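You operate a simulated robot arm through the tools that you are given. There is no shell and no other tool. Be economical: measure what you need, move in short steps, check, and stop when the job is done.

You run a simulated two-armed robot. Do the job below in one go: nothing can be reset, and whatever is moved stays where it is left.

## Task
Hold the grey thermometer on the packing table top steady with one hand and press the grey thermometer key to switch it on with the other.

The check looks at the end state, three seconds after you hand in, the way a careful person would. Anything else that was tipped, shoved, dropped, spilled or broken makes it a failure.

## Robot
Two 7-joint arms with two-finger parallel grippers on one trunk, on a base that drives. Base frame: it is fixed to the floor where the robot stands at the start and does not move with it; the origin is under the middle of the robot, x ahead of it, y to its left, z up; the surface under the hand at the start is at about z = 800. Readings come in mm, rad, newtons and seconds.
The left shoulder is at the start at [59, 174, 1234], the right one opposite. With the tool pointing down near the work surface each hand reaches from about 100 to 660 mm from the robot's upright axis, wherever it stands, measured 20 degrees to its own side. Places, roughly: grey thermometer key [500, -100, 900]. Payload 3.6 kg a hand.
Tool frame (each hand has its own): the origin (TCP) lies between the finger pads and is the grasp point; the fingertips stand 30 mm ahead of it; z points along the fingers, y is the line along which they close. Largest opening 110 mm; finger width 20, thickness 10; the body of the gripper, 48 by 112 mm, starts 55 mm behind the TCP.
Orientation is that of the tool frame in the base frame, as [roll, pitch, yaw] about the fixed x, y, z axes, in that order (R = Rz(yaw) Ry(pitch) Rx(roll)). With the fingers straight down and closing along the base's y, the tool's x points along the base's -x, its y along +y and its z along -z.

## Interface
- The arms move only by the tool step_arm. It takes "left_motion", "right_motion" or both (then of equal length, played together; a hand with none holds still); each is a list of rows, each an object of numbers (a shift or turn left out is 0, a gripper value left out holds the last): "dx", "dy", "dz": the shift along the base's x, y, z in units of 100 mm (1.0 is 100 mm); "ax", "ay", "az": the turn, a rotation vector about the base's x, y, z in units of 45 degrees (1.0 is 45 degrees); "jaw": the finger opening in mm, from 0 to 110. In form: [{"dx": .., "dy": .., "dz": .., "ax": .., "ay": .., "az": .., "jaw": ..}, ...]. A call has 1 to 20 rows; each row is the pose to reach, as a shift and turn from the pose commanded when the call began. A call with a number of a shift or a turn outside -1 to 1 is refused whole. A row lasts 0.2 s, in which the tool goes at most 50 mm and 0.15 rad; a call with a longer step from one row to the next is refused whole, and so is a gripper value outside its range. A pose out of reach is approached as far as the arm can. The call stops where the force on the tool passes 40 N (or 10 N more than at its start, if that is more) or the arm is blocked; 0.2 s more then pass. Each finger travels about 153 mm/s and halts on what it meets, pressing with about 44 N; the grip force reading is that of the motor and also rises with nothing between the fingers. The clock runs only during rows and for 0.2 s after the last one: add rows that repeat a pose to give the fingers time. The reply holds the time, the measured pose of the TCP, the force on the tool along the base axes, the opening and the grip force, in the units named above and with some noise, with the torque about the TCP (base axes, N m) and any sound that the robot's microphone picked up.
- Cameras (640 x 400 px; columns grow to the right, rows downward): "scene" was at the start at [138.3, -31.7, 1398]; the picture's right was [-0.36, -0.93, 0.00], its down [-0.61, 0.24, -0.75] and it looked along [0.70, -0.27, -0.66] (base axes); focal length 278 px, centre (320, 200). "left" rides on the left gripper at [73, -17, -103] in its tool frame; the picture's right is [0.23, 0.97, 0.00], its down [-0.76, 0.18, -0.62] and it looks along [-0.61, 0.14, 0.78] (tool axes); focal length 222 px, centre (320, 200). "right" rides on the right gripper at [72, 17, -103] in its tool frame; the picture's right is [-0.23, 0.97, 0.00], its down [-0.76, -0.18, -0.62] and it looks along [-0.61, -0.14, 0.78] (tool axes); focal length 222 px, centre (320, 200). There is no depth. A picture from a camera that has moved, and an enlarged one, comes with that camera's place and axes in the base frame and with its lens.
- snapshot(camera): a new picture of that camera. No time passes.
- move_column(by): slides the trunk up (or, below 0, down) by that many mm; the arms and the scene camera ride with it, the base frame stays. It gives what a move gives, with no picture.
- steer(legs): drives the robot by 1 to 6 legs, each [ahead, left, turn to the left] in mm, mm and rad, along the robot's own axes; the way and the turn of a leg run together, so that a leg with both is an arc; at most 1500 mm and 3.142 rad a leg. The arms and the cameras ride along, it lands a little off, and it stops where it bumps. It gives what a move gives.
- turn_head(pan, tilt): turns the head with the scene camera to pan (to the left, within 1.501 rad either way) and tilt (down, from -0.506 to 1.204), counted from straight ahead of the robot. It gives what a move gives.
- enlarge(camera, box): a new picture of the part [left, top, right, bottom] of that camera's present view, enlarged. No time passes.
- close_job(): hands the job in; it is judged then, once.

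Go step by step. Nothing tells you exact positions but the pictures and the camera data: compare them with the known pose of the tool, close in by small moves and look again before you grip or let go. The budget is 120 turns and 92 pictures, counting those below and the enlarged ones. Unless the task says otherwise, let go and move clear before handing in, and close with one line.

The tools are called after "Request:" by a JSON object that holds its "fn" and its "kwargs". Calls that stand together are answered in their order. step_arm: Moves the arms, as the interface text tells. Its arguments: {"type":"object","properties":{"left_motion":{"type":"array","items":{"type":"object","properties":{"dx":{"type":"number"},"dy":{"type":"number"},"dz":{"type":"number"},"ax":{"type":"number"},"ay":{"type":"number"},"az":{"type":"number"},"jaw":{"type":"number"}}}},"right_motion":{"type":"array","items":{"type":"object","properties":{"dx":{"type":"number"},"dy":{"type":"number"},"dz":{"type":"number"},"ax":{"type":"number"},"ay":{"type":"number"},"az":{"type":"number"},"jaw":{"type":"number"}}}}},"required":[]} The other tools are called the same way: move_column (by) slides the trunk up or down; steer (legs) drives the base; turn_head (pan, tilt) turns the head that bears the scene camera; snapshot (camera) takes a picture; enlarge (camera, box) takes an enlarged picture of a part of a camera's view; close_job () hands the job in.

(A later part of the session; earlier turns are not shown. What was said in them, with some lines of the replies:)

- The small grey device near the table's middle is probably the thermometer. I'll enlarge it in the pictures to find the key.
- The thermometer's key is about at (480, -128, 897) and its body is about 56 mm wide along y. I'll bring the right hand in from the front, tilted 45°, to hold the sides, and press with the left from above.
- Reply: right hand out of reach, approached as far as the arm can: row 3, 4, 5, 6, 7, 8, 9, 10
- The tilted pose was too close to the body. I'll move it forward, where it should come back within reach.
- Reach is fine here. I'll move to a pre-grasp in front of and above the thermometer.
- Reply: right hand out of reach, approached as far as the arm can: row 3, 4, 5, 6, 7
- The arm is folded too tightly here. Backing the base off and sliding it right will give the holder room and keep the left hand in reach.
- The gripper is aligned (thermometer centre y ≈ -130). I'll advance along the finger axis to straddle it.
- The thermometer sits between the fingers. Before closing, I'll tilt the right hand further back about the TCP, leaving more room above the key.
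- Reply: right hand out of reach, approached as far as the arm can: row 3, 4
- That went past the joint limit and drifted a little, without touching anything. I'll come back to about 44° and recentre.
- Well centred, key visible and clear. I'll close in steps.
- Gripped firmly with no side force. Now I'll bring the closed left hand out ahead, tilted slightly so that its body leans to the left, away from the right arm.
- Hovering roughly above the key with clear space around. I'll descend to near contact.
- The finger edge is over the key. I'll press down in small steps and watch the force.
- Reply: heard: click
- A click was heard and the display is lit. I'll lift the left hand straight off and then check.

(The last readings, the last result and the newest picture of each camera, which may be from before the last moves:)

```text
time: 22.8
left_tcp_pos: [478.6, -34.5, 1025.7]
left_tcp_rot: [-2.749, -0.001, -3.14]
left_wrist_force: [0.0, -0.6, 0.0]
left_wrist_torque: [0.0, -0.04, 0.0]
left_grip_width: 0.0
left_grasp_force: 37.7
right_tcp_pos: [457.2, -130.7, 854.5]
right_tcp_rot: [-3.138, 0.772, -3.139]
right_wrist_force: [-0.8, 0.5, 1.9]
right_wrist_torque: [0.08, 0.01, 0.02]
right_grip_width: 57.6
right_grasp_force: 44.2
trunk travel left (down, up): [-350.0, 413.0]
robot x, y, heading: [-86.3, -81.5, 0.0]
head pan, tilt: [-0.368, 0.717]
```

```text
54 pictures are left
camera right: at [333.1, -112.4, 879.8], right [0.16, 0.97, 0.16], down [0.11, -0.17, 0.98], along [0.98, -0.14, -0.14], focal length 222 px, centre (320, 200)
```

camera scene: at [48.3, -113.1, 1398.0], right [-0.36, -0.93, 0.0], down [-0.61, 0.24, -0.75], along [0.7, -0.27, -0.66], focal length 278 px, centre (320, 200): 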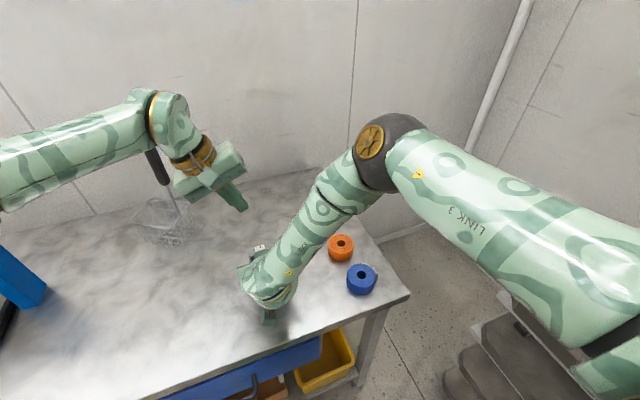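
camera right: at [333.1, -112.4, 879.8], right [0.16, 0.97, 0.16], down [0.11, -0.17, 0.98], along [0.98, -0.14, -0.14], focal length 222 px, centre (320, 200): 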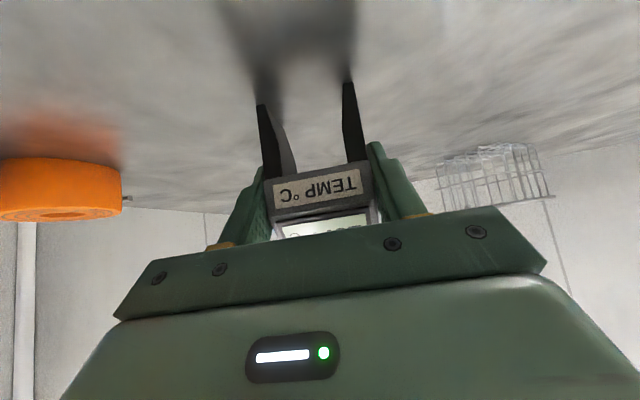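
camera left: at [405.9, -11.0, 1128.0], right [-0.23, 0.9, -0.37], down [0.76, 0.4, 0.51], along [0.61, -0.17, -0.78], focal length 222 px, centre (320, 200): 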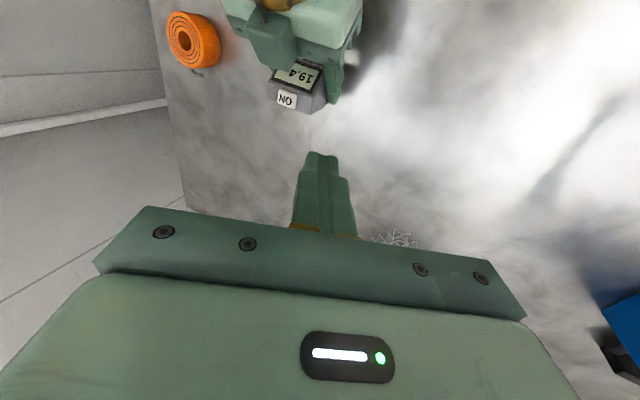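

The display reads 19.4 and the thermometer has not moved. I'll move the left hand well clear, open the right and back it out along its fingers.

Request:
{"fn": "step_arm", "kwargs": {"right_motion": [{"jaw": 62}, {"jaw": 75}, {"jaw": 95}, {"jaw": 110}, {"jaw": 110}, {"dx": -0.14, "dz": 0.14}, {"dx": -0.28, "dz": 0.28}, {"dx": -0.42, "dz": 0.42}, {"dx": -0.56, "dz": 0.56}, {"dx": -0.7, "dz": 0.7}, {"dx": -0.7, "dz": 0.8}], "left_motion": [{"dy": 0.2, "dz": 0.1}, {"dy": 0.4, "dz": 0.2}, {"dy": 0.6, "dz": 0.3}, {"dy": 0.8, "dz": 0.4}, {"dy": 0.8, "dz": 0.4}, {"dy": 0.8, "dz": 0.4}, {"dy": 0.8, "dz": 0.4}, {"dy": 0.8, "dz": 0.4}, {"dy": 0.8, "dz": 0.4}, {"dy": 0.8, "dz": 0.4}, {"dy": 0.8, "dz": 0.4}]}}

Request:
{"fn": "snapshot", "kwargs": {"camera": "right"}}

Request:
{"fn": "snapshot", "kwargs": {"camera": "left"}}

Request:
{"fn": "snapshot", "kwargs": {"camera": "scene"}}

```text
time: 25.2
left_tcp_pos: [479.3, 44.8, 1065.5]
left_tcp_rot: [-2.749, -0.001, -3.14]
left_wrist_force: [0.0, 0.0, 0.0]
left_wrist_torque: [0.01, -0.02, 0.01]
left_grip_width: 0.0
left_grasp_force: 37.7
right_tcp_pos: [386.8, -129.4, 936.1]
right_tcp_rot: [-3.136, 0.77, -3.141]
right_wrist_force: [0.4, -0.8, 0.6]
right_wrist_torque: [0.0, -0.02, -0.01]
right_grip_width: 110.2
right_grasp_force: 0.1
trunk travel left (down, up): [-350.0, 413.0]
robot x, y, heading: [-88.6, -82.7, -0.001]
head pan, tilt: [-0.368, 0.717]
```

```text
53 pictures are left
camera right: at [263.9, -112.5, 961.3], right [0.17, 0.97, 0.16], down [0.11, -0.17, 0.98], along [0.98, -0.14, -0.14], focal length 222 px, centre (320, 200)
```

right: 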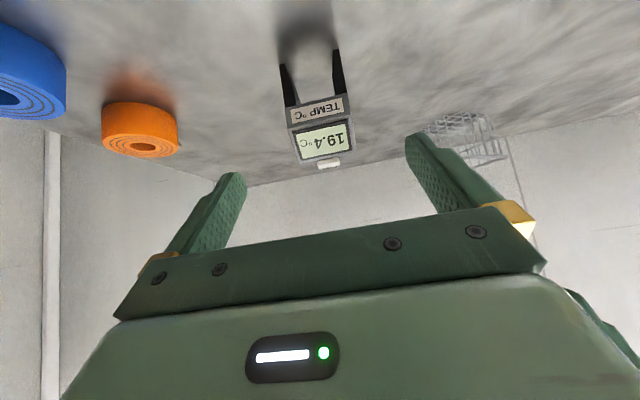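

```text
52 pictures are left
camera left: at [405.0, 68.6, 1167.7], right [-0.23, 0.9, -0.37], down [0.76, 0.4, 0.51], along [0.61, -0.17, -0.78], focal length 222 px, centre (320, 200)
```

left: 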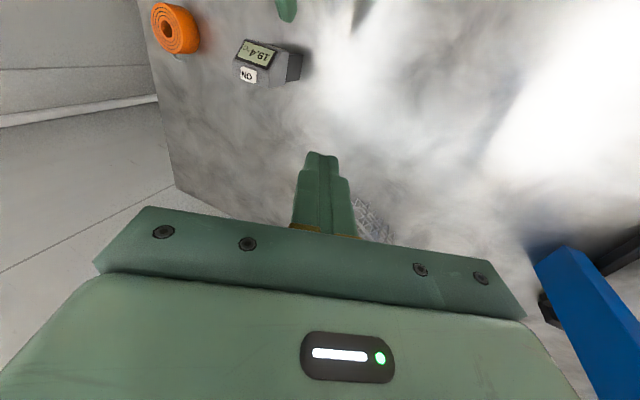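

```text
51 pictures are left
camera scene: at [48.5, -113.2, 1398.0], right [-0.36, -0.93, 0.0], down [-0.61, 0.24, -0.75], along [0.7, -0.27, -0.66], focal length 278 px, centre (320, 200)
```

scene: 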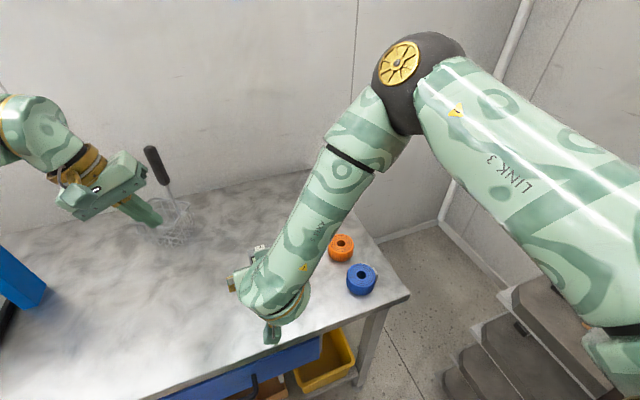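

The thermometer stands undisturbed and reads 19.4 °C. Both hands are clear and nothing else has moved, so I'm handing in.

Request:
{"fn": "close_job", "kwargs": {}}

```text
The job is handed in.
```

The thermometer is switched on and reads 19.4 °C: the right hand held it steady while the left pressed the key, then both let go and moved clear, and nothing else was disturbed.
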